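You operate a simulated robot arm through the tools that you are given. There is no shell and no other tool.

You are at the controls of a simulated robot arm. One attempt, no reset.

## Task
Top up the tin that the block in the frame names, from the blue cup.
Fine: up to the tin's line; lid on again and the cup back. Set down upright: blue cup.

It is judged by the outcome, as a careful person would: the job done as asked, and still so three seconds after it is handed in. It fails if anything else is knocked over, pushed out of place, dropped, spilled or broken. A push-on lid holds only when it is set on centred and level and pressed home; a screw cap is set on level and turned clockwise until tight.

## Robot
A 7-joint arm with a two-finger parallel gripper, fixed in place. Base frame: the origin is at the foot of the arm, x ahead of it, y to its left, z up. Readings come in mm, degrees, newtons and seconds.
Its first joint turns from -149.0 to 149.0 degrees. Payload 3.43 kg.
Tool frame: the origin (TCP) lies between the finger pads and is the grasp point; the fingertips stand 30 mm ahead of it; z points along the fingers, y is the line along which they close. Largest opening 94 mm; finger width 28, thickness 10; the body of the gripper, 50 by 96 mm, starts 55 mm behind the TCP.
Orientation is told as [roll, pitch, yaw] about the base's x, y, z axes, in that order, counted from this pose: with the fingers straight down and closing along the base's y, the tool's x points along the base's -x, its y along +y and its z along -z.

## Interface
- The arm moves only by the tool jog_arm. Its argument "motion" is a list that holds one entry, the list of rows, each a list of 7 numbers: the shift along the base's x, y, z in m, then the turn, a rotation vector about the base's x, y, z in degrees, then the finger opening in m, from 0 to 0.094. In form: [[[dx, dy, dz, rx, ry, rz, hand], ...]]. A call has 1 to 20 rows; each row is the pose to reach, as a shift and turn from the pose commanded when the call began. Each row takes 0.2 s and may step no farther than 50 mm and 8.6 degrees from the row before; otherwise, or with a gripper value out of range, the whole call is refused. A pose out of reach is approached as far as the arm can. The call stops where the force on the tool passes 40 N (or 10 N more than at its start, if that is more) or the arm is blocked; 0.2 s more then pass. Each finger travels about 45 mm/s and halts on what it meets, pressing with about 22 N; the grip force reading is that of the motor and also rises with nothing between the fingers. The clock runs only during rows and for 0.2 s after the last one: add rows that repeat a pose to give the fingers time. The reply holds the time, the measured pose of the TCP, the force on the tool along the base axes, the opening and the grip force, in the units named above and with some noise, with the torque about the TCP (base axes, N m) and any sound that the robot's microphone picked up.
- Cameras (640 x 400 px; columns grow to the right, rows downward): "scene" is fixed at [400, 501.7, 1342.3]; the picture's right is [0.98, 0.21, 0.00], its down [0.12, -0.56, -0.82] and it looks along [-0.17, 0.80, -0.58] (base axes); focal length 214 px, centre (320, 200). "wrist" rides on the gripper at [76, 14, -103] in the tool frame; the picture's right is [-0.18, 0.98, 0.00], its down [-0.75, -0.14, -0.64] and it looks along [-0.63, -0.12, 0.77] (tool axes); focal length 243 px, centre (320, 200). There is no depth. A picture from a camera that has moved, and an enlarged one, comes with that camera's place and axes in the base frame and with its lens.
- get_image(camera): a new picture of that camera. No time passes.
- zoom(camera, box): a new picture of the part [left, top, right, bottom] of that camera's present view, enlarged. No time passes.
- sign_off(): hands the job in; it is judged then, once.

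Nothing tells you positions but the pictures and the camera data. Unless the task says otherwise, let go and move clear before handing in.

The tools are called after "Call:" as a command line: name --argument value ..., lists and objects as JSON in quotes. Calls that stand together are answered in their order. jog_arm: Moves the arm, as the interface text tells. Its arguments: {"type":"object","properties":{"motion":{"type":"array"}},"required":["motion"]} The other tools are called the same way: get_image (camera) takes a picture; zoom (camera, box) takes an enlarged picture of a part of a camera's view; sign_off () hands the job in.

At the start:

```text
t: 0.0
position: [301.7, 940.1, 1084.8]
tool_rot: [0.0, 0.0, 0.1]
contact_force: [-0.4, -0.2, 0.0]
wrist_torque: [-0.01, -0.01, 0.02]
width: 94.1
finger_force: 0.1
```

scene: 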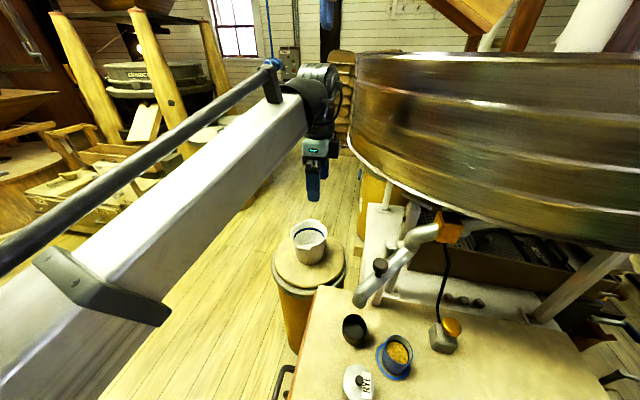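
wrist: 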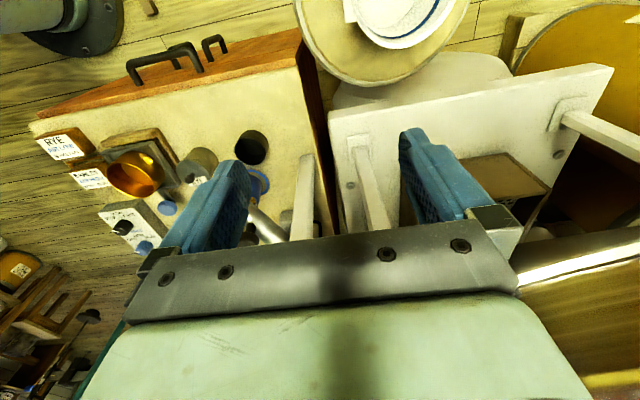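

I see a bench with cups, tins, labelled blocks and a barrel with a tin on it. I'll zoom in on both cameras to make out the labels and objects before moving.

Call:
zoom --camera "scene" --box '[320, 280, 480, 400]'

Call:
zoom --camera "wrist" --box '[20, 100, 180, 200]'

Call:
zoom --camera "wrist" --box '[80, 100, 320, 270]'

Call:
zoom --camera "scene" --box '[240, 180, 480, 330]'

```text
3.33 times, centred on (400, 340) of scene
camera zoom: at [400.0, 501.7, 1342.3], right [0.98, 0.21, 0.0], down [0.12, -0.56, -0.82], along [-0.17, 0.8, -0.58], focal length 715 px, centre (53, -267)
```

zoom: 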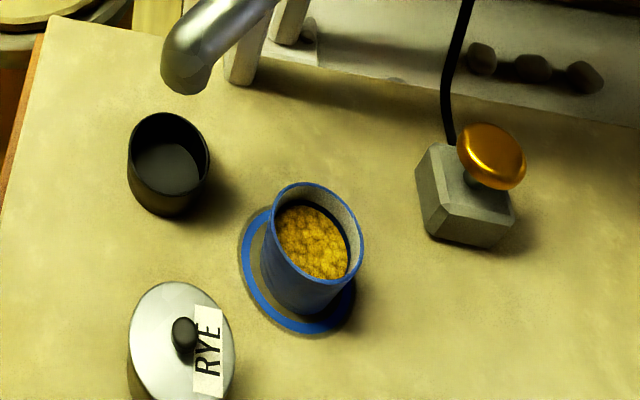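

```text
4.00 times, centred on (100, 150) of wrist
camera zoom: at [224.6, 955.8, 1186.5], right [0.18, 0.98, 0.0], down [0.75, -0.14, 0.64], along [0.63, -0.12, -0.77], focal length 970 px, centre (1200, 400)
```

zoom: 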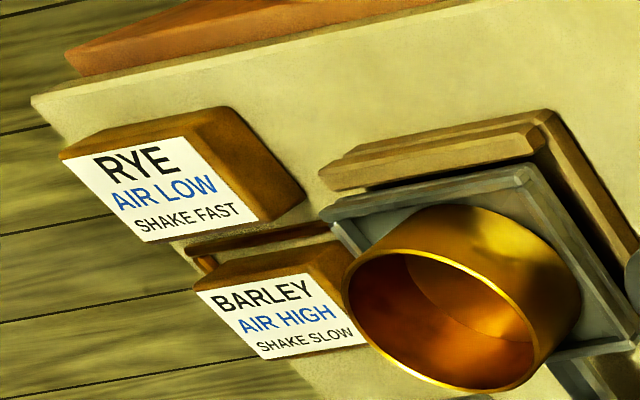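

```text
2.35 times, centred on (200, 185) of wrist
camera zoom: at [224.6, 955.8, 1186.5], right [0.18, 0.98, 0.0], down [0.75, -0.14, 0.64], along [0.63, -0.12, -0.77], focal length 571 px, centre (602, 235)
```

zoom: 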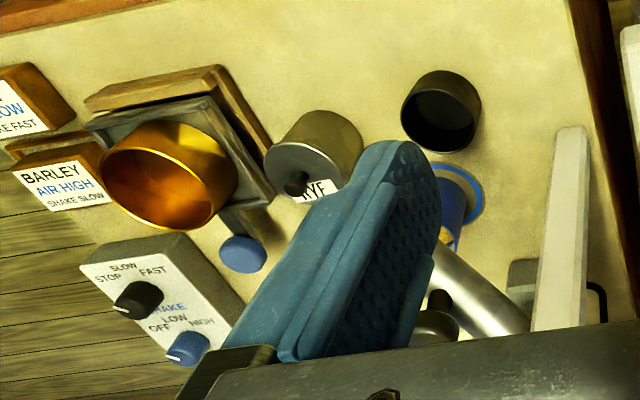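

```text
2.67 times, centred on (360, 255) of scene
camera zoom: at [400.0, 501.7, 1342.3], right [0.98, 0.21, 0.0], down [0.12, -0.56, -0.82], along [-0.17, 0.8, -0.58], focal length 572 px, centre (213, 53)
```

zoom: 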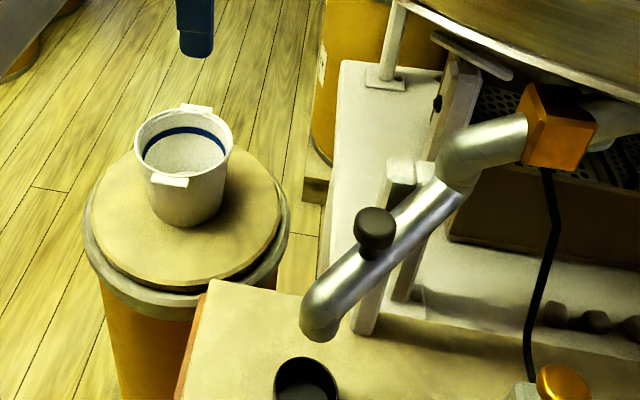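

The bench has a spread of items: a blue cup with grain, a black cup, a tin labelled RYE, a control box, a gold bowl or horn, and label blocks. I'll move the hand back over the bench at the same height so the wrist camera can see everything from above.

Call:
jog_arm --motion '[[[0, -0.045, 0, 0, 0, 0, 0.094], [0, -0.09, 0, 0, 0, 0, 0.094], [0, -0.135, 0, 0, 0, 0, 0.094], [0, -0.18, 0, 0, 0, 0, 0.094], [0, -0.225, 0, 0, 0, 0, 0.094], [0, -0.27, 0, 0, 0, 0, 0.094], [0, -0.3, 0, 0, 0, 0, 0.094]]]'

Call:
get_image --camera "wrist"

Call:
get_image --camera "scene"

```text
t: 1.6
position: [301.8, 643.2, 1082.2]
tool_rot: [0.0, 0.0, 0.0]
contact_force: [0.4, -1.0, -0.4]
wrist_torque: [-0.01, 0.03, 0.0]
width: 94.0
finger_force: 0.1
```

```text
taken
camera wrist: at [225.1, 658.1, 1183.4], right [0.18, 0.98, 0.0], down [0.75, -0.14, 0.64], along [0.63, -0.12, -0.77], focal length 243 px, centre (320, 200)
```

wrist: 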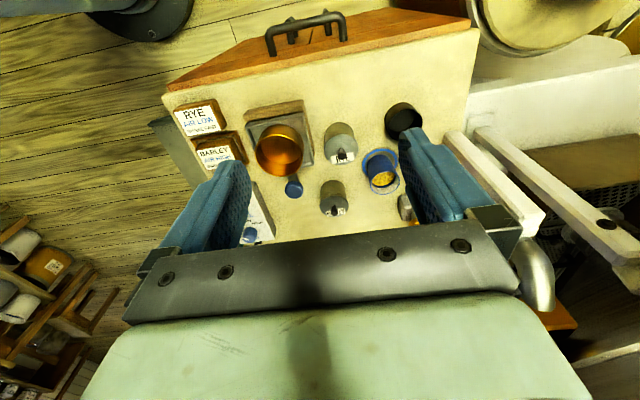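

```text
taken
```

scene: 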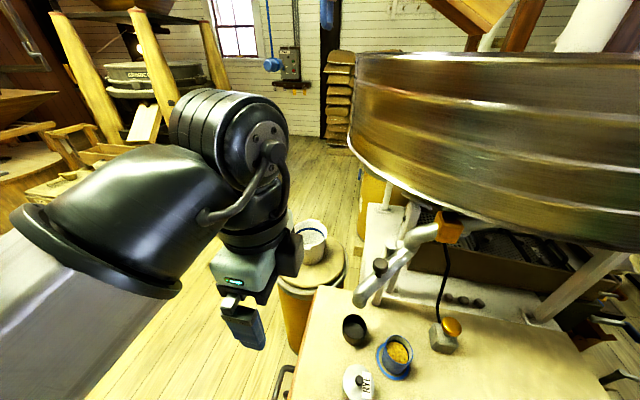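

Call:
zoom --camera "wrist" --box '[160, 80, 300, 170]'

Call:
zoom --camera "wrist" --box '[290, 80, 430, 170]'

Call:
zoom --camera "wrist" --box '[200, 150, 440, 250]'

```text
4.44 times, centred on (230, 125) of wrist
camera zoom: at [225.1, 658.1, 1183.4], right [0.18, 0.98, 0.0], down [0.75, -0.14, 0.64], along [0.63, -0.12, -0.77], focal length 1078 px, centre (720, 533)
```

zoom: 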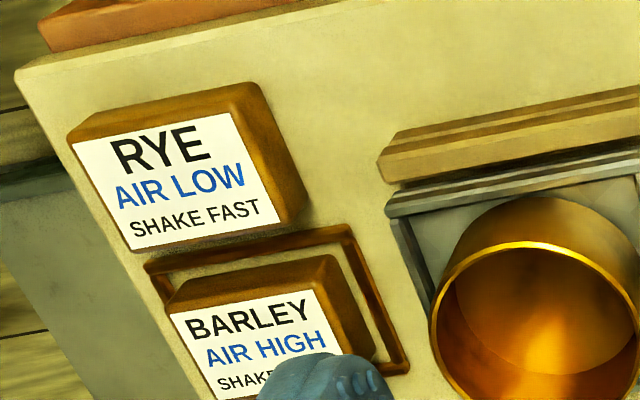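

```text
4.44 times, centred on (360, 125) of wrist
camera zoom: at [225.1, 658.1, 1183.4], right [0.18, 0.98, 0.0], down [0.75, -0.14, 0.64], along [0.63, -0.12, -0.77], focal length 1078 px, centre (142, 533)
```

zoom: 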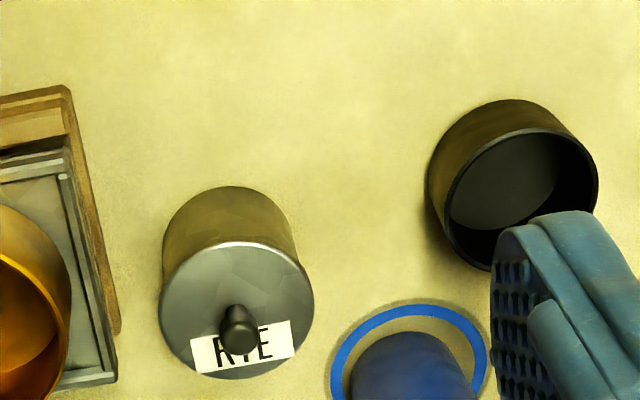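

```text
2.67 times, centred on (320, 200) of wrist
camera zoom: at [225.1, 658.1, 1183.4], right [0.18, 0.98, 0.0], down [0.75, -0.14, 0.64], along [0.63, -0.12, -0.77], focal length 647 px, centre (320, 200)
```

zoom: 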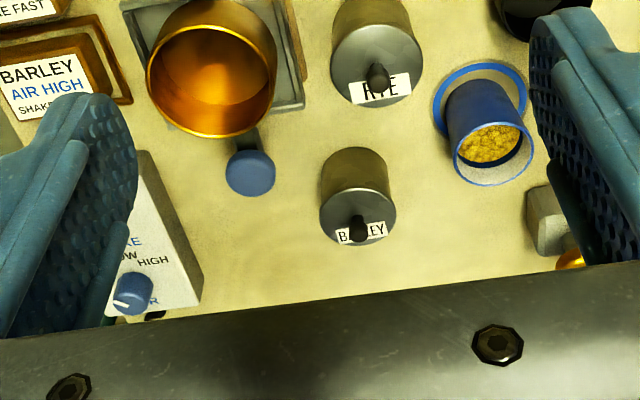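

The framed block says BARLEY, so the target is the BARLEY tin (roughly x 576, y 623), not the RYE tin. The blue cup of grain stands on a blue ring mark near (532, 738), and the bench is at about z 710. I'll move in closer over the BARLEY tin.

Call:
jog_arm --motion '[[[0.03, -0.005, -0.03, 0, 0, 0, 0.094], [0.06, -0.01, -0.055, 0, 0, 0, 0.094], [0.09, -0.012, -0.08, 0, 0, 0, 0.094], [0.12, -0.015, -0.105, 0, 0, 0, 0.094], [0.15, -0.017, -0.13, 0, 0, 0, 0.094], [0.18, -0.02, -0.155, 0, 0, 0, 0.094], [0.2, -0.023, -0.18, 0, 0, 0, 0.094]]]'

Call:
get_image --camera "wrist"

Call:
get_image --camera "scene"

```text
t: 3.2
position: [501.4, 619.1, 904.5]
tool_rot: [0.0, 0.0, 0.2]
contact_force: [0.0, -0.3, 0.4]
wrist_torque: [0.0, -0.01, 0.01]
width: 94.0
finger_force: 0.0
```

```text
taken
camera wrist: at [425.2, 633.4, 1007.1], right [0.18, 0.98, 0.0], down [0.75, -0.14, 0.64], along [0.63, -0.12, -0.77], focal length 243 px, centre (320, 200)
```

wrist: 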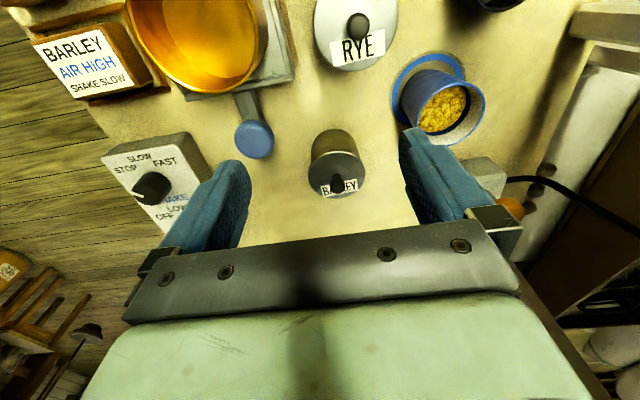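

```text
taken
```

scene: 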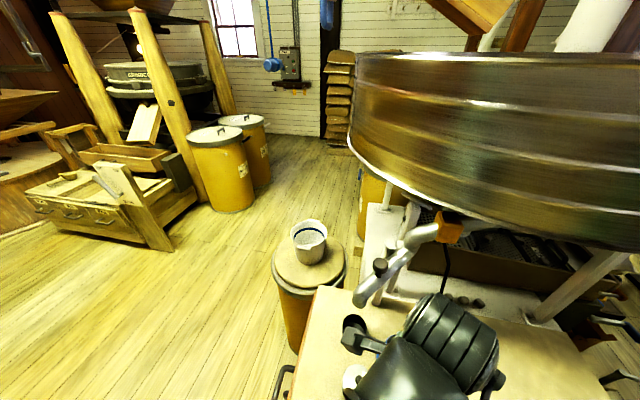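

Call:
zoom --camera "wrist" --box '[260, 100, 420, 200]'

Call:
zoom --camera "wrist" --box '[360, 20, 520, 140]'

Call:
zoom --camera "wrist" --box '[280, 0, 440, 100]'

Call:
zoom --camera "wrist" --box '[80, 0, 300, 230]'

```text
4.00 times, centred on (340, 150) of wrist
camera zoom: at [425.2, 633.4, 1007.1], right [0.18, 0.98, 0.0], down [0.75, -0.14, 0.64], along [0.63, -0.12, -0.77], focal length 970 px, centre (240, 400)
```

zoom: 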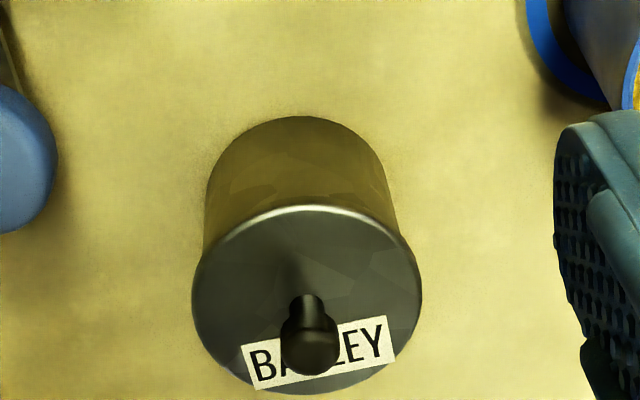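

```text
3.33 times, centred on (440, 80) of wrist
camera zoom: at [425.2, 633.4, 1007.1], right [0.18, 0.98, 0.0], down [0.75, -0.14, 0.64], along [0.63, -0.12, -0.77], focal length 809 px, centre (-80, 600)
```

zoom: 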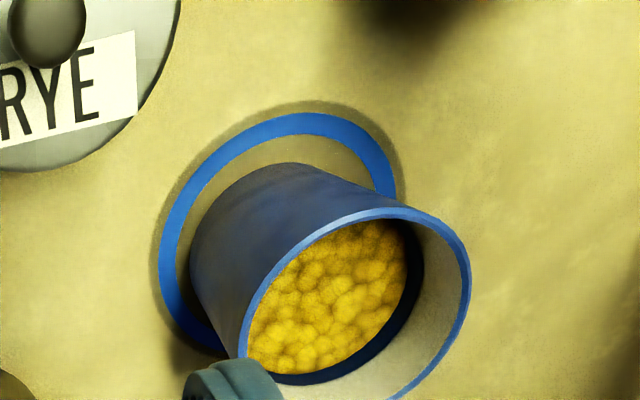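

```text
4.00 times, centred on (360, 50) of wrist
camera zoom: at [425.2, 633.4, 1007.1], right [0.18, 0.98, 0.0], down [0.75, -0.14, 0.64], along [0.63, -0.12, -0.77], focal length 970 px, centre (160, 800)
```

zoom: 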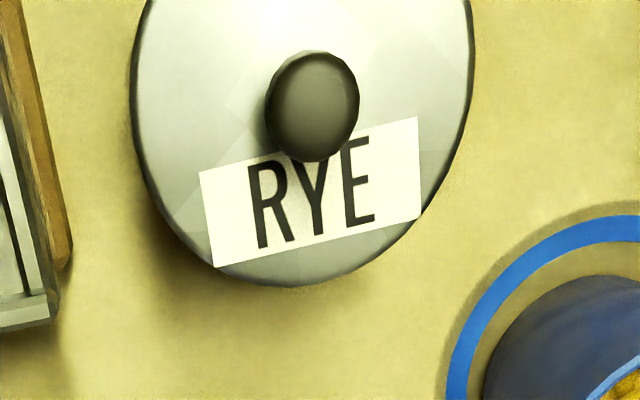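

```text
1.74 times, centred on (190, 115) of wrist
camera zoom: at [425.2, 633.4, 1007.1], right [0.18, 0.98, 0.0], down [0.75, -0.14, 0.64], along [0.63, -0.12, -0.77], focal length 422 px, centre (546, 348)
```

zoom: 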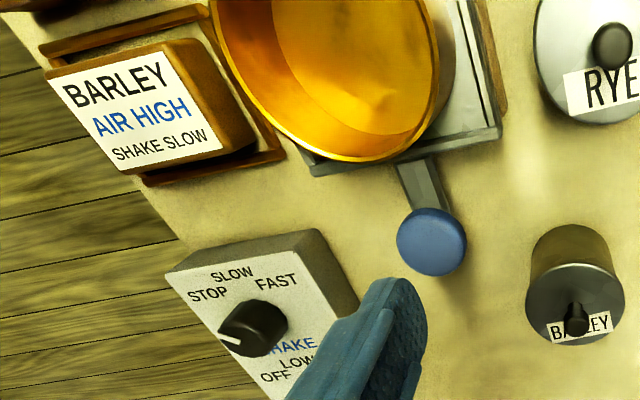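

The BARLEY lid centre works out at about (582, 622), lid top z ≈ 774, with a knob up to about 796. The blue cup stands at (531, 735) with its rim at about z 788. Next I go above the BARLEY knob and check my alignment before descending.

Call:
jog_arm --motion '[[[0.04, 0.002, -0.01, 0, 0, 0, 0.08], [0.081, 0.0035, -0.03, 0, 0, 0, 0.06], [0.081, 0.0035, -0.04, 0, 0, 0, 0.05]]]'

Call:
get_image --camera "wrist"

Call:
zoom --camera "wrist" --box '[240, 140, 400, 240]'

```text
t: 4.0
position: [581.8, 623.6, 865.2]
tool_rot: [0.0, 0.0, 0.1]
contact_force: [-0.5, 0.2, 0.0]
wrist_torque: [0.0, -0.02, -0.02]
width: 49.9
finger_force: 0.2
```

```text
taken
camera wrist: at [506.1, 638.8, 967.1], right [0.18, 0.98, 0.0], down [0.75, -0.14, 0.64], along [0.63, -0.12, -0.77], focal length 243 px, centre (320, 200)
```

wrist: 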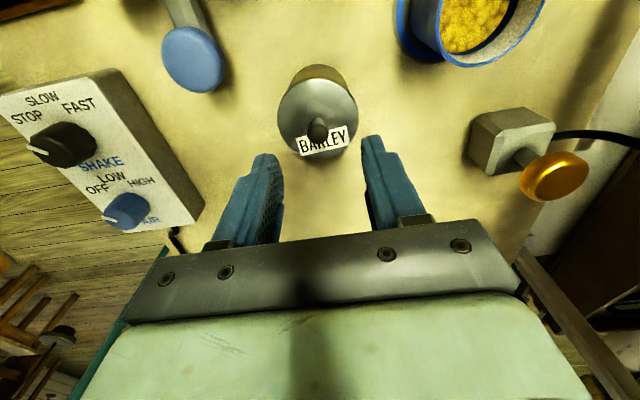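

```text
4.00 times, centred on (320, 190) of wrist
camera zoom: at [506.1, 638.8, 967.1], right [0.18, 0.98, 0.0], down [0.75, -0.14, 0.64], along [0.63, -0.12, -0.77], focal length 970 px, centre (320, 240)
```

zoom: 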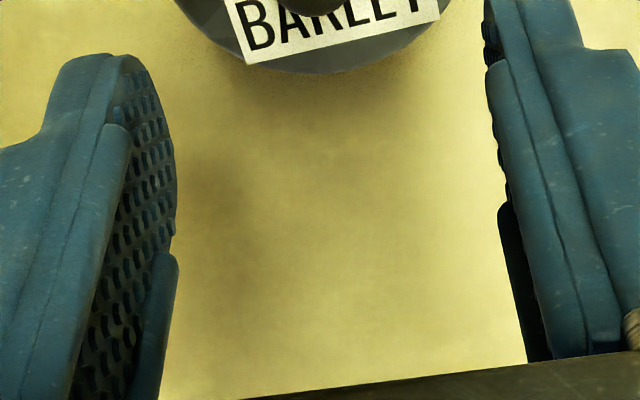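

Call:
zoom --camera "wrist" --box '[240, 50, 400, 170]'

Call:
zoom --camera "scene" --box '[320, 270, 540, 400]'

```text
3.33 times, centred on (320, 110) of wrist
camera zoom: at [506.1, 638.8, 967.1], right [0.18, 0.98, 0.0], down [0.75, -0.14, 0.64], along [0.63, -0.12, -0.77], focal length 809 px, centre (320, 500)
```

zoom: 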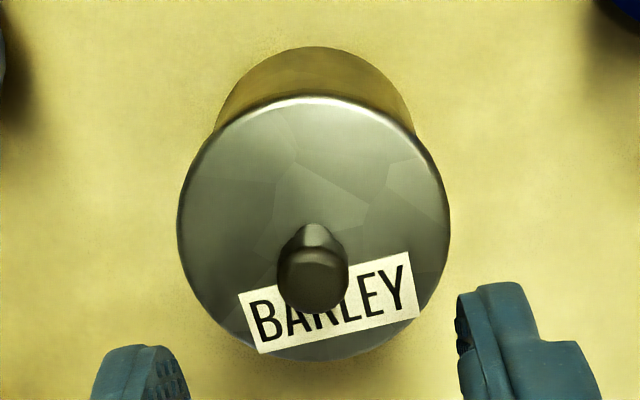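

```text
2.91 times, centred on (430, 335) of scene
camera zoom: at [400.0, 501.7, 1342.3], right [0.98, 0.21, 0.0], down [0.12, -0.56, -0.82], along [-0.17, 0.8, -0.58], focal length 624 px, centre (0, -193)
```

zoom: 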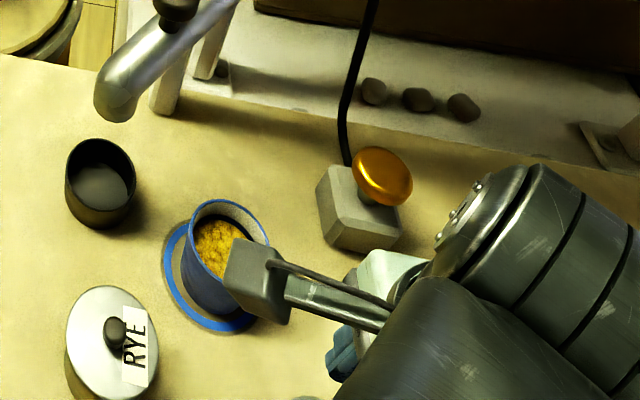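

Refining with several views: the BARLEY lid top is at about (578, 624, 785), knob top about 804. I'll lower the open fingers around the knob in two steps and look.

Call:
jog_arm --motion '[[[-0.0038, 0.0004, -0.02, 0, 0, 0, 0.045], [-0.0038, 0.0004, -0.037, 0, 0, 0, 0.04], [-0.0038, 0.0004, -0.037, 0, 0, 0, 0.04]]]'

Call:
zoom --camera "wrist" --box '[220, 80, 420, 220]'

Call:
get_image --camera "wrist"

```text
t: 4.8
position: [580.1, 623.6, 827.8]
tool_rot: [0.0, 0.0, 0.0]
contact_force: [0.5, 0.2, 0.0]
wrist_torque: [-0.01, 0.04, 0.03]
width: 40.0
finger_force: 0.0
```

```text
2.86 times, centred on (320, 150) of wrist
camera zoom: at [503.0, 638.4, 929.7], right [0.18, 0.98, 0.0], down [0.75, -0.14, 0.64], along [0.63, -0.12, -0.77], focal length 693 px, centre (320, 343)
```

zoom: 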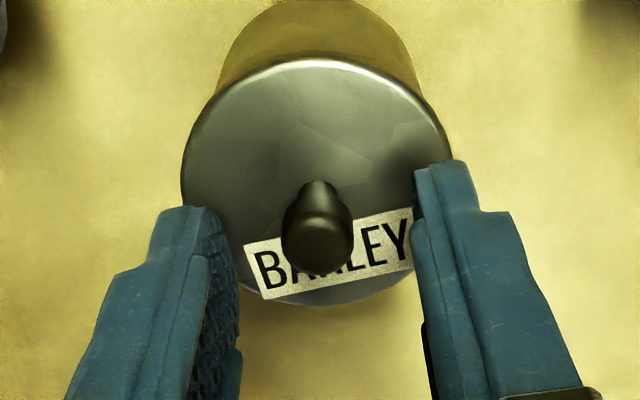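

```text
taken
camera wrist: at [503.0, 638.4, 929.7], right [0.18, 0.98, 0.0], down [0.75, -0.14, 0.64], along [0.63, -0.12, -0.77], focal length 243 px, centre (320, 200)
```

wrist: 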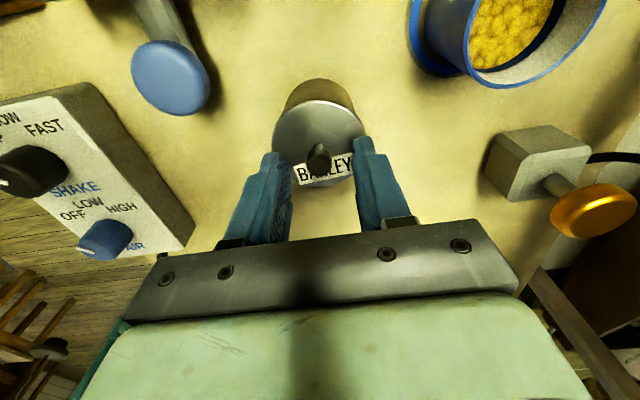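

The knob is centred between the fingers. I'll go down 8 mm more (tips just above the lid) and close on the knob.

Call:
jog_arm --motion '[[[-0.001, 0.0, -0.008, 0, 0, 0, 0.04], [-0.001, 0.0, -0.008, 0, 0, 0, 0.02], [-0.001, 0.0, -0.008, 0, 0, 0, 0.0], [-0.001, 0.0, -0.008, 0, 0, 0, 0.0], [-0.001, 0.0, -0.008, 0, 0, 0, 0.0]]]'

Call:
zoom --camera "wrist" --box '[220, 80, 420, 220]'

```text
t: 6.0
position: [578.4, 622.6, 821.2]
tool_rot: [0.0, 0.0, 0.0]
contact_force: [-1.0, 0.0, -0.3]
wrist_torque: [-0.03, -0.01, 0.01]
width: 14.3
finger_force: 21.7
heard: snap
```

```text
2.86 times, centred on (320, 150) of wrist
camera zoom: at [501.7, 638.0, 921.8], right [0.18, 0.98, 0.0], down [0.75, -0.14, 0.64], along [0.63, -0.12, -0.77], focal length 693 px, centre (320, 343)
```

zoom: 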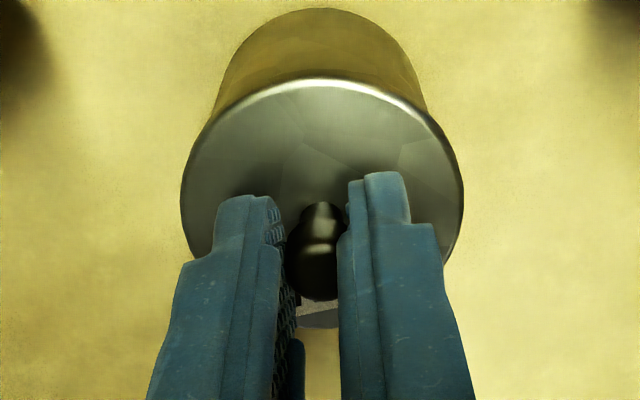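

The knob is gripped (14.3 mm, 21.7 N). I'll lift slowly and watch the force and whether the tin stays down.

Call:
jog_arm --motion '[[[0, 0, 0.002, 0, 0, 0, 0.0], [0, 0, 0.004, 0, 0, 0, 0.0], [0, 0, 0.006, 0, 0, 0, 0.0], [0, 0, 0.008, 0, 0, 0, 0.0]]]'

Call:
get_image --camera "wrist"

Call:
zoom --camera "wrist" --box '[220, 80, 420, 220]'

```text
t: 7.0
position: [577.6, 621.9, 829.0]
tool_rot: [0.0, 0.0, 0.0]
contact_force: [-0.5, 0.7, -1.2]
wrist_torque: [-0.07, 0.0, -0.02]
width: 14.6
finger_force: 21.3
```

```text
taken
camera wrist: at [501.4, 637.1, 930.8], right [0.18, 0.98, 0.0], down [0.75, -0.14, 0.64], along [0.63, -0.12, -0.77], focal length 243 px, centre (320, 200)
```

wrist: 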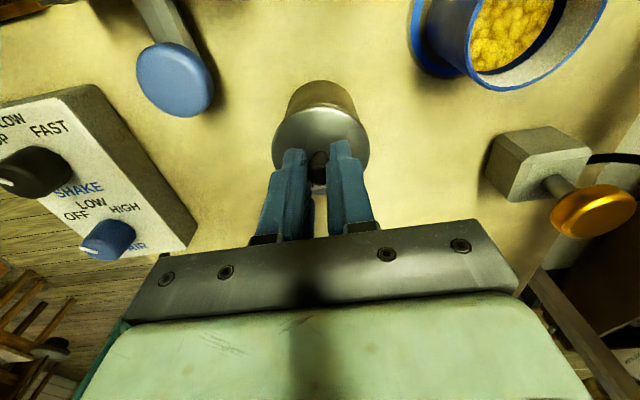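

```text
2.86 times, centred on (320, 150) of wrist
camera zoom: at [501.4, 637.1, 930.8], right [0.18, 0.98, 0.0], down [0.75, -0.14, 0.64], along [0.63, -0.12, -0.77], focal length 693 px, centre (320, 343)
```

zoom: 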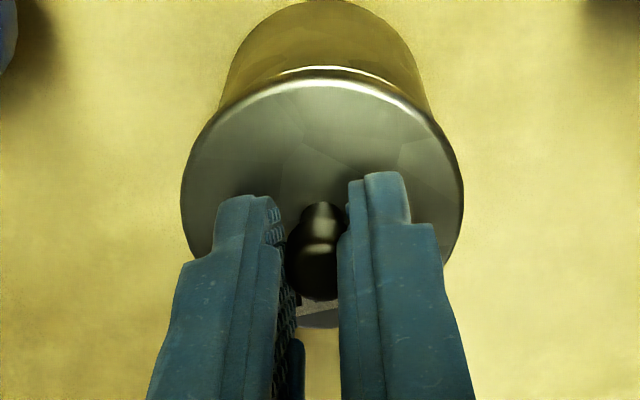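

The lid is separating from the tin with only about 1 N load. I'll lift clear and look into the tin.

Call:
jog_arm --motion '[[[0, 0, 0.008, 0, 0, 0, 0.0], [0, 0, 0.018, 0, 0, 0, 0.0], [0, 0, 0.035, 0, 0, 0, 0.0], [0, 0, 0.055, 0, 0, 0, 0.0], [0, 0, 0.07, 0, 0, 0, 0.0]]]'

Call:
get_image --camera "wrist"

Call:
zoom --camera "wrist" --box '[240, 60, 400, 180]'

Call:
get_image --camera "scene"

```text
t: 8.2
position: [577.6, 621.3, 898.2]
tool_rot: [0.0, 0.0, 0.0]
contact_force: [0.1, -0.3, -0.7]
wrist_torque: [0.0, 0.01, 0.01]
width: 14.4
finger_force: 22.1
```

```text
taken
camera wrist: at [501.9, 636.8, 999.6], right [0.18, 0.98, 0.0], down [0.75, -0.14, 0.64], along [0.63, -0.12, -0.77], focal length 243 px, centre (320, 200)
```

wrist: 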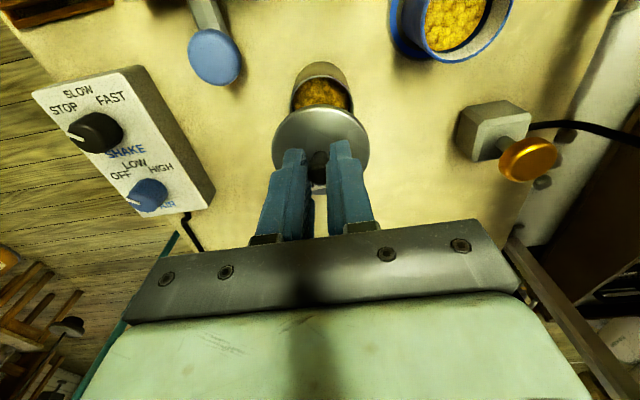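

```text
3.33 times, centred on (320, 120) of wrist
camera zoom: at [501.9, 636.8, 999.6], right [0.18, 0.98, 0.0], down [0.75, -0.14, 0.64], along [0.63, -0.12, -0.77], focal length 809 px, centre (320, 467)
```

zoom: 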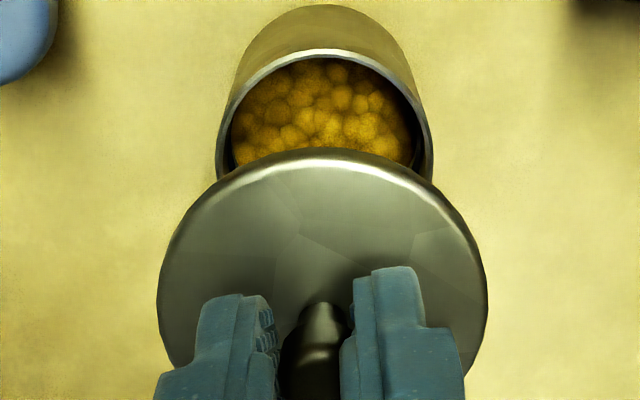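

```text
taken
```

scene: 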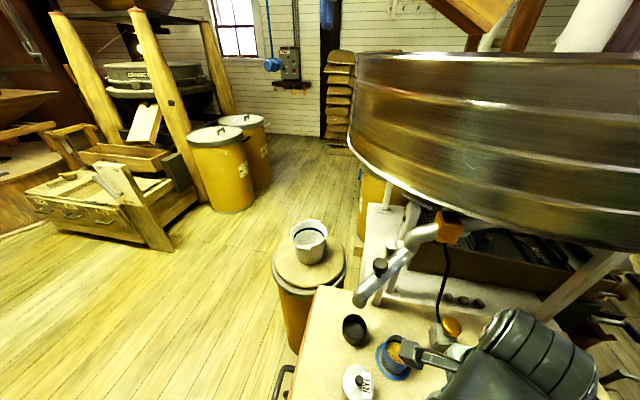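

The tin is open with grain inside. I'll set the lid down on the clear bench patch near (650, 560), descending cautiously to find the bench surface.

Call:
jog_arm --motion '[[[0.036, -0.031, 0, 0, 0, 0, 0.0], [0.072, -0.062, 0, 0, 0, 0, 0.0], [0.072, -0.062, -0.04, 0, 0, 0, 0.0], [0.072, -0.062, -0.075, 0, 0, 0, 0.0], [0.072, -0.062, -0.1, 0, 0, 0, 0.0], [0.072, -0.062, -0.11, 0, 0, 0, 0.0]]]'

Call:
get_image --camera "wrist"

Call:
get_image --camera "scene"

```text
t: 9.6
position: [648.9, 558.9, 789.5]
tool_rot: [0.1, 0.0, 0.0]
contact_force: [-1.2, -0.3, 0.8]
wrist_torque: [0.0, -0.01, 0.01]
width: 14.5
finger_force: 22.0
```

```text
taken
camera wrist: at [573.3, 574.6, 891.3], right [0.18, 0.98, 0.0], down [0.75, -0.14, 0.64], along [0.63, -0.12, -0.77], focal length 243 px, centre (320, 200)
```

wrist: 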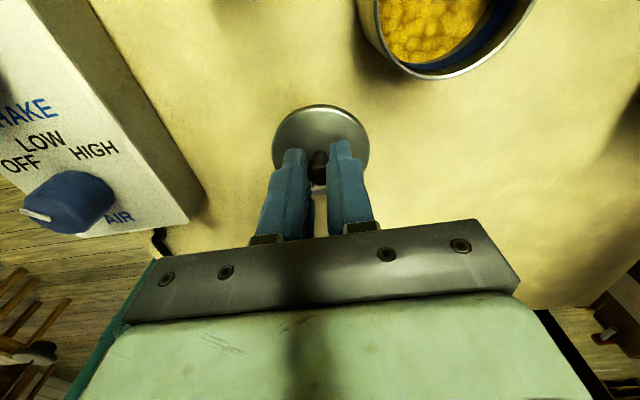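

```text
taken
```

scene: 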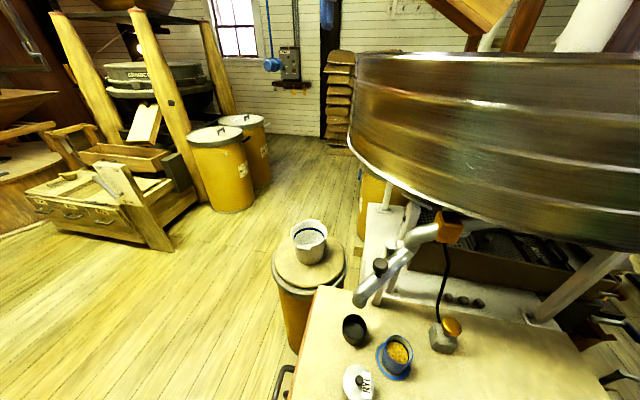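

A blue line is visible inside the tin just above the grain. I'll zoom in on it.

Call:
zoom --camera "wrist" --box '[340, 0, 560, 100]'

Call:
zoom --camera "wrist" --box '[240, 80, 400, 200]'

```text
2.91 times, centred on (450, 50) of wrist
camera zoom: at [573.3, 574.6, 891.3], right [0.18, 0.98, 0.0], down [0.75, -0.14, 0.64], along [0.63, -0.12, -0.77], focal length 706 px, centre (-58, 636)
```

zoom: 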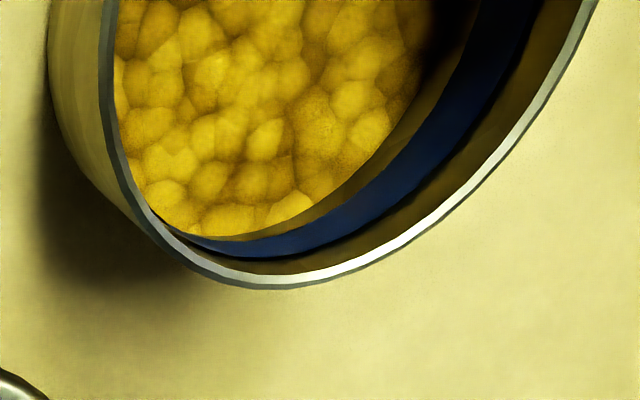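

```text
3.33 times, centred on (320, 140) of wrist
camera zoom: at [573.3, 574.6, 891.3], right [0.18, 0.98, 0.0], down [0.75, -0.14, 0.64], along [0.63, -0.12, -0.77], focal length 809 px, centre (320, 400)
```

zoom: 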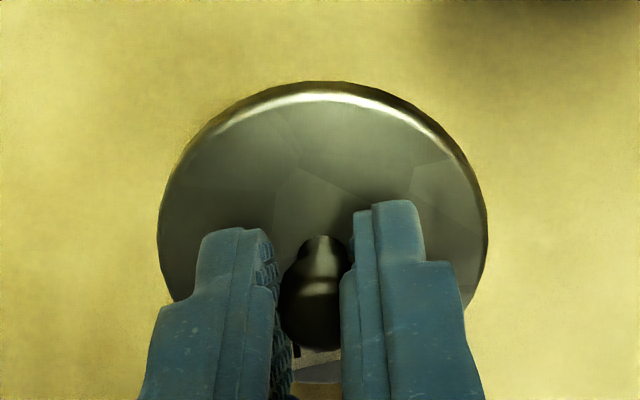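

Grain sits a bit below the blue band inside the tin, so a modest top-up is needed. Now lowering the lid to the bench in small steps.

Call:
jog_arm --motion '[[[0, 0, -0.004, 0, 0, 0, 0.0], [0, 0, -0.008, 0, 0, 0, 0.0], [0, 0, -0.012, 0, 0, 0, 0.0], [0, 0, -0.016, 0, 0, 0, 0.0]]]'

Call:
zoom --camera "wrist" --box '[240, 80, 400, 200]'

```text
t: 10.6
position: [648.0, 560.9, 773.3]
tool_rot: [0.0, 0.0, -0.1]
contact_force: [-0.9, 0.0, -0.6]
wrist_torque: [-0.02, -0.02, -0.04]
width: 14.2
finger_force: 22.6
```

```text
3.33 times, centred on (320, 140) of wrist
camera zoom: at [572.1, 576.0, 874.3], right [0.18, 0.98, 0.0], down [0.75, -0.14, 0.64], along [0.63, -0.12, -0.77], focal length 809 px, centre (320, 400)
```

zoom: 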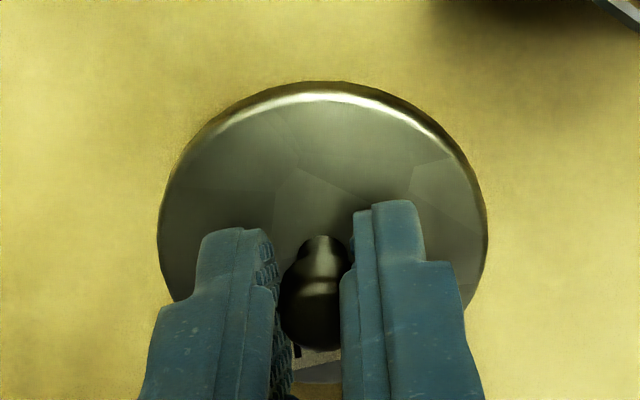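

Call:
jog_arm --motion '[[[0, 0, -0.002, 0, 0, 0, 0.0], [0, 0, -0.004, 0, 0, 0, 0.0]]]'

```text
t: 11.2
position: [649.4, 560.4, 769.1]
tool_rot: [0.0, 0.0, 0.1]
contact_force: [0.1, 0.1, 0.7]
wrist_torque: [0.01, 0.03, -0.01]
width: 14.4
finger_force: 22.3
```

The lid hangs just above the bench with no contact yet; I continue down in small steps.

Call:
jog_arm --motion '[[[0, 0, -0.002, 0, 0, 0, 0.0], [0, 0, -0.004, 0, 0, 0, 0.0]]]'

Call:
zoom --camera "wrist" --box '[240, 80, 400, 200]'

```text
t: 11.8
position: [648.1, 559.7, 765.0]
tool_rot: [0.1, 0.1, 0.1]
contact_force: [-4.6, 0.5, 22.4]
wrist_torque: [0.03, 0.15, -0.04]
width: 14.4
finger_force: 22.1
```

```text
3.33 times, centred on (320, 140) of wrist
camera zoom: at [572.7, 574.6, 867.4], right [0.18, 0.98, 0.0], down [0.75, -0.14, 0.64], along [0.63, -0.12, -0.77], focal length 809 px, centre (320, 400)
```

zoom: 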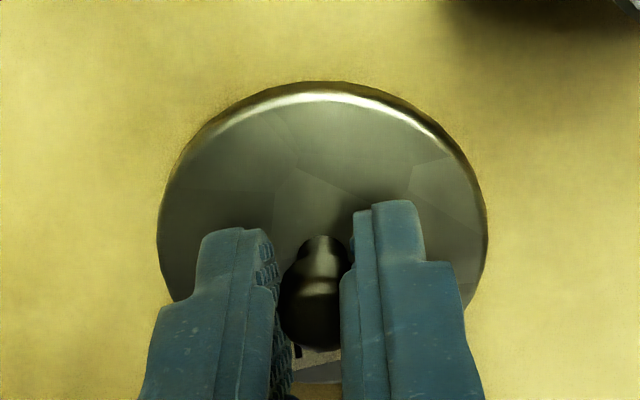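

The lid has touched the bench (22 N at TCP z≈765). I'll ease up 1 mm, release and rise straight up.

Call:
jog_arm --motion '[[[0, 0, 0.0015, 0, 0, 0, 0.0], [0, 0, 0.0015, 0, 0, 0, 0.02], [0, 0, 0.0015, 0, 0, 0, 0.04], [0, 0, 0.0015, 0, 0, 0, 0.05], [0, 0, 0.02, 0, 0, 0, 0.05], [0, 0, 0.05, 0, 0, 0, 0.05], [0, 0, 0.1, 0, 0, 0, 0.05]]]'

Call:
get_image --camera "wrist"

```text
t: 13.4
position: [648.2, 563.5, 862.3]
tool_rot: [0.0, 0.0, 0.1]
contact_force: [-0.1, -0.2, 0.2]
wrist_torque: [-0.01, -0.01, -0.02]
width: 49.7
finger_force: 0.1
```

```text
taken
camera wrist: at [571.5, 578.3, 963.5], right [0.18, 0.98, 0.0], down [0.75, -0.14, 0.64], along [0.63, -0.12, -0.77], focal length 243 px, centre (320, 200)
```

wrist: 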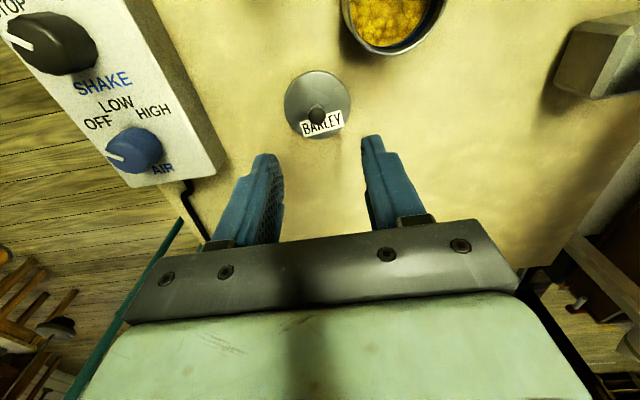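

The lid lies flat at about (648, 560) on the bench. For the cup I plan to use a tool leaned about 50° (hand on the +x side and camera up), so I'll rise and test that orientation in free air first: yaw −20°, then lean.

Call:
jog_arm --motion '[[[0, 0, 0.04, 0, 0, 0, 0.07], [0, 0.02, 0.08, 0, 0, -7, 0.094], [0, 0.04, 0.1, 0, 0, -14, 0.094], [0, 0.05, 0.1, 0, 0, -20, 0.094]]]'

Call:
jog_arm --motion '[[[0, 0, 0, 2.74, 7.52, 0, 0.094], [0, 0, 0, 5.47, 15.04, 0, 0.094], [0, 0, 0, 8.21, 22.56, 0, 0.094], [0, 0, 0, 10.26, 28.2, 0, 0.094]]]'

Call:
get_image --camera "scene"

Call:
get_image --camera "wrist"

```text
t: 14.4
position: [647.4, 612.6, 963.1]
tool_rot: [0.0, 0.0, -20.0]
contact_force: [-1.0, 0.1, -1.2]
wrist_torque: [-0.01, -0.03, 0.03]
width: 94.2
finger_force: 0.0
```

```text
t: 15.4
position: [649.9, 610.6, 964.6]
tool_rot: [0.0, 30.2, -20.0]
contact_force: [-0.2, -0.3, 0.3]
wrist_torque: [0.02, -0.02, 0.03]
width: 94.1
finger_force: 0.1
```

```text
taken
```

scene: 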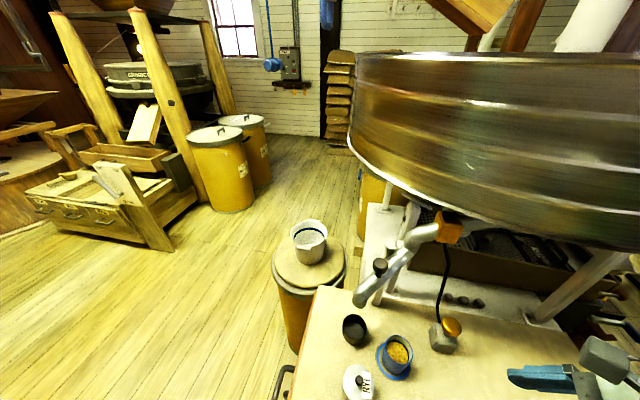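

```text
taken
camera wrist: at [640.6, 630.0, 1090.7], right [0.49, 0.87, -0.09], down [0.87, -0.47, 0.18], along [0.11, -0.17, -0.98], focal length 243 px, centre (320, 200)
```

wrist: 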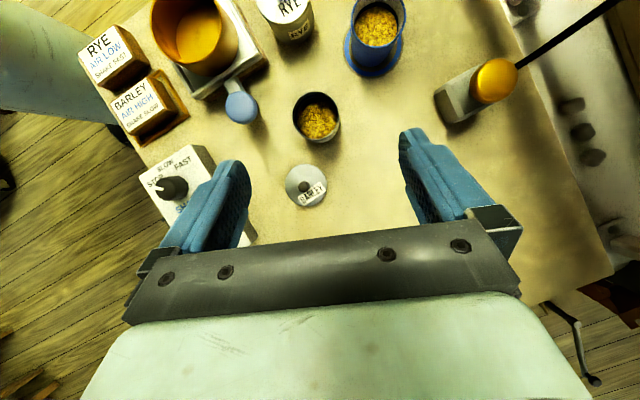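

The lean works well (30° reached). I'll continue to 50° and study the cup from there.

Call:
jog_arm --motion '[[[0, 0, 0, 2.74, 7.52, 0, 0.094], [0, 0, 0, 5.47, 15.04, 0, 0.094], [0, 0, 0, 6.84, 18.79, 0, 0.094]]]'

Call:
get_image --camera "wrist"

Call:
zoom --camera "wrist" --box '[280, 0, 540, 160]'

```text
t: 16.2
position: [638.7, 626.5, 944.6]
tool_rot: [2.1, 49.4, -20.0]
contact_force: [0.3, 0.2, 0.4]
wrist_torque: [0.02, 0.0, 0.03]
width: 94.1
finger_force: 0.1
out of reach, approached as far as the arm can: row 2, 3
```

```text
taken
camera wrist: at [669.9, 627.1, 1069.1], right [0.47, 0.87, -0.12], down [0.86, -0.49, -0.16], along [-0.2, -0.03, -0.98], focal length 243 px, centre (320, 200)
```

wrist: 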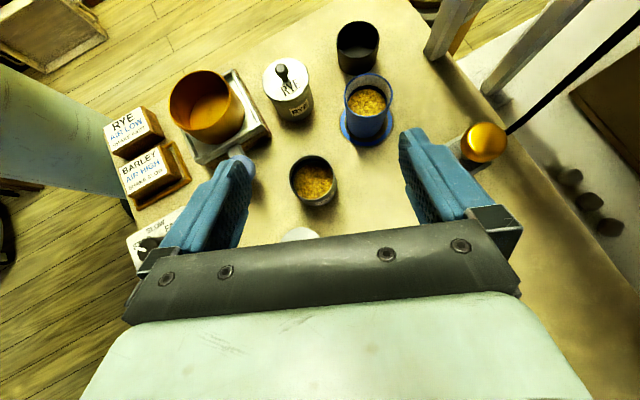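

```text
2.46 times, centred on (410, 80) of wrist
camera zoom: at [669.9, 627.1, 1069.1], right [0.47, 0.87, -0.12], down [0.86, -0.49, -0.16], along [-0.2, -0.03, -0.98], focal length 597 px, centre (98, 495)
```

zoom: 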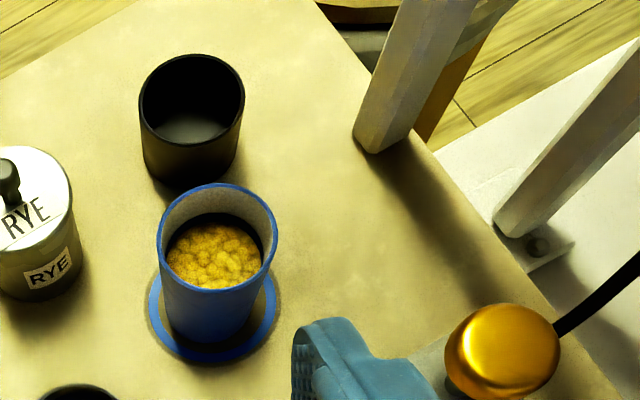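

Lean 50° was slightly out of reach at that height and radius. I'll go lower and toward the cup with a bit more yaw (−30°), which brings the wrist closer to the base, and recheck the pose.

Call:
jog_arm --motion '[[[-0.01, 0.015, -0.02, 0, 0, -4, 0.094], [-0.02, 0.03, -0.045, 0, 0, -8, 0.094], [-0.025, 0.04, -0.07, 0, 0, -10, 0.094]]]'

Call:
get_image --camera "wrist"

Call:
get_image --camera "scene"

```text
t: 17.0
position: [617.1, 665.2, 875.9]
tool_rot: [0.1, 49.9, -30.1]
contact_force: [-0.2, -0.4, 1.3]
wrist_torque: [-0.01, 0.0, 0.0]
width: 94.0
finger_force: 0.0
```

```text
taken
camera wrist: at [649.8, 662.7, 999.3], right [0.59, 0.79, -0.14], down [0.77, -0.61, -0.16], along [-0.22, -0.01, -0.98], focal length 243 px, centre (320, 200)
```

wrist: 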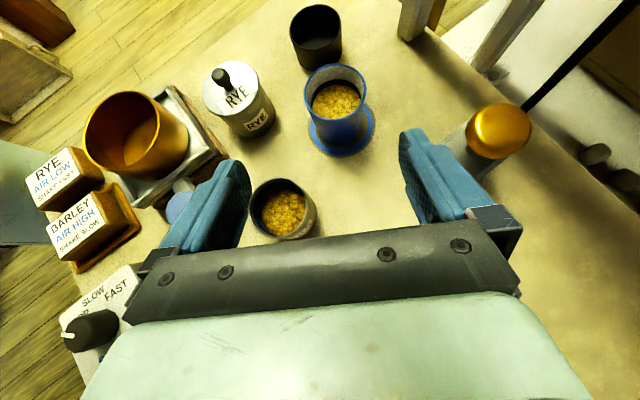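

```text
taken
```

scene: 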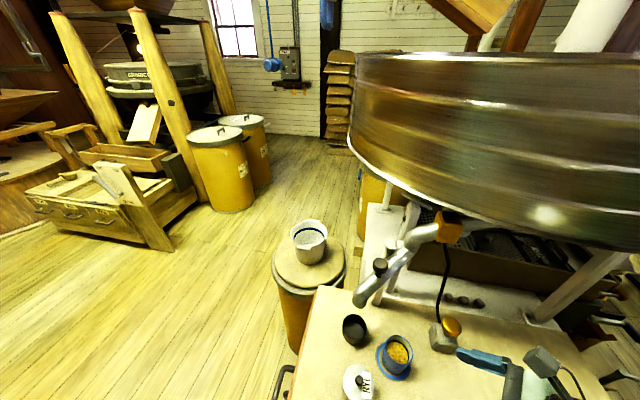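

The pose is now exactly as commanded (lean 50°, yaw −30°). I'll zoom on the blue cup to measure it precisely.

Call:
zoom --camera "wrist" --box '[270, 40, 410, 170]'

Call:
zoom --camera "wrist" --box '[230, 160, 340, 250]'

Call:
zoom --camera "scene" --box '[330, 280, 580, 400]'

```text
3.08 times, centred on (340, 105) of wrist
camera zoom: at [649.8, 662.7, 999.3], right [0.59, 0.79, -0.14], down [0.77, -0.61, -0.16], along [-0.22, -0.01, -0.98], focal length 746 px, centre (258, 492)
```

zoom: 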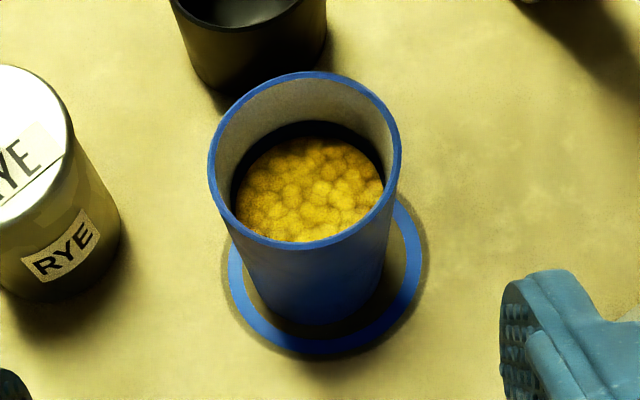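

```text
4.44 times, centred on (285, 205) of wrist
camera zoom: at [649.8, 662.7, 999.3], right [0.59, 0.79, -0.14], down [0.77, -0.61, -0.16], along [-0.22, -0.01, -0.98], focal length 1078 px, centre (476, 178)
```

zoom: 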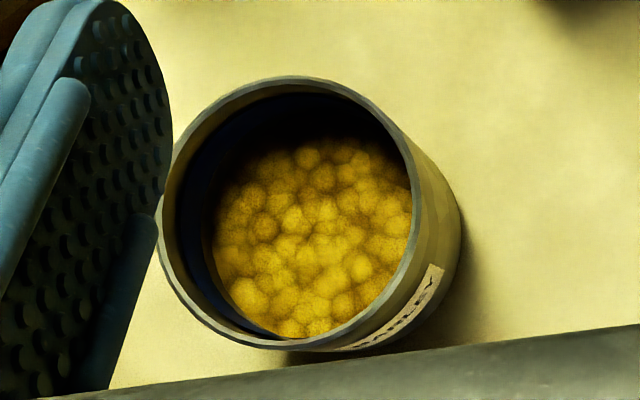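

```text
2.56 times, centred on (455, 340) of scene
camera zoom: at [400.0, 501.7, 1342.3], right [0.98, 0.21, 0.0], down [0.12, -0.56, -0.82], along [-0.17, 0.8, -0.58], focal length 549 px, centre (-26, -158)
```

zoom: 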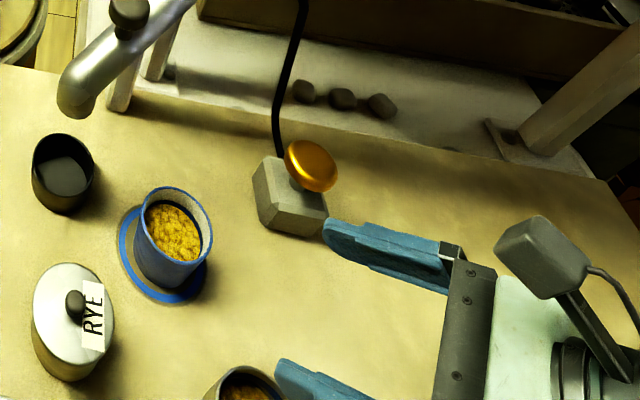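

I take the cup axis to be at about (529, 735), with its rim at z≈786 and diameter ≈61. I'll move above it with yaw −20° (the hand then clears the BARLEY tin) and check before descending.

Call:
jog_arm --motion '[[[-0.022, 0.018, -0.01, 0, 0, 3, 0.094], [-0.044, 0.035, -0.02, 0, 0, 6, 0.094], [-0.066, 0.053, -0.033, 0, 0, 8, 0.094], [-0.0876, 0.0703, -0.046, 0, 0, 10, 0.094]]]'

Call:
get_image --camera "wrist"

Call:
zoom --camera "scene" --box '[320, 250, 560, 400]'

```text
t: 18.0
position: [527.3, 737.1, 831.0]
tool_rot: [0.0, 50.0, -19.9]
contact_force: [0.5, -0.2, 0.1]
wrist_torque: [-0.02, 0.0, 0.01]
width: 94.1
finger_force: 0.0
```

```text
taken
camera wrist: at [559.6, 740.4, 955.1], right [0.45, 0.88, -0.14], down [0.87, -0.47, -0.16], along [-0.21, -0.05, -0.98], focal length 243 px, centre (320, 200)
```

wrist: 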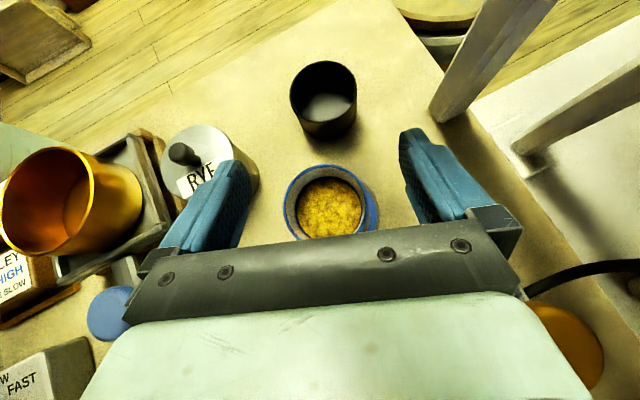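

```text
2.67 times, centred on (440, 325) of scene
camera zoom: at [400.0, 501.7, 1342.3], right [0.98, 0.21, 0.0], down [0.12, -0.56, -0.82], along [-0.17, 0.8, -0.58], focal length 572 px, centre (0, -133)
```

zoom: 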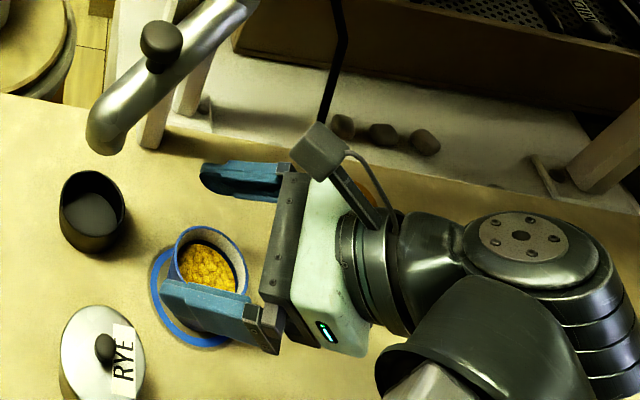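

Call:
zoom --camera "wrist" --box '[240, 120, 420, 260]'

```text
2.86 times, centred on (330, 190) of wrist
camera zoom: at [559.6, 740.4, 955.1], right [0.45, 0.88, -0.14], down [0.87, -0.47, -0.16], along [-0.21, -0.05, -0.98], focal length 693 px, centre (291, 229)
```

zoom: 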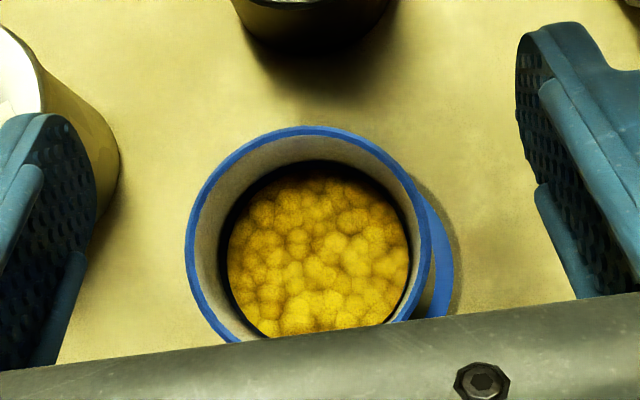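

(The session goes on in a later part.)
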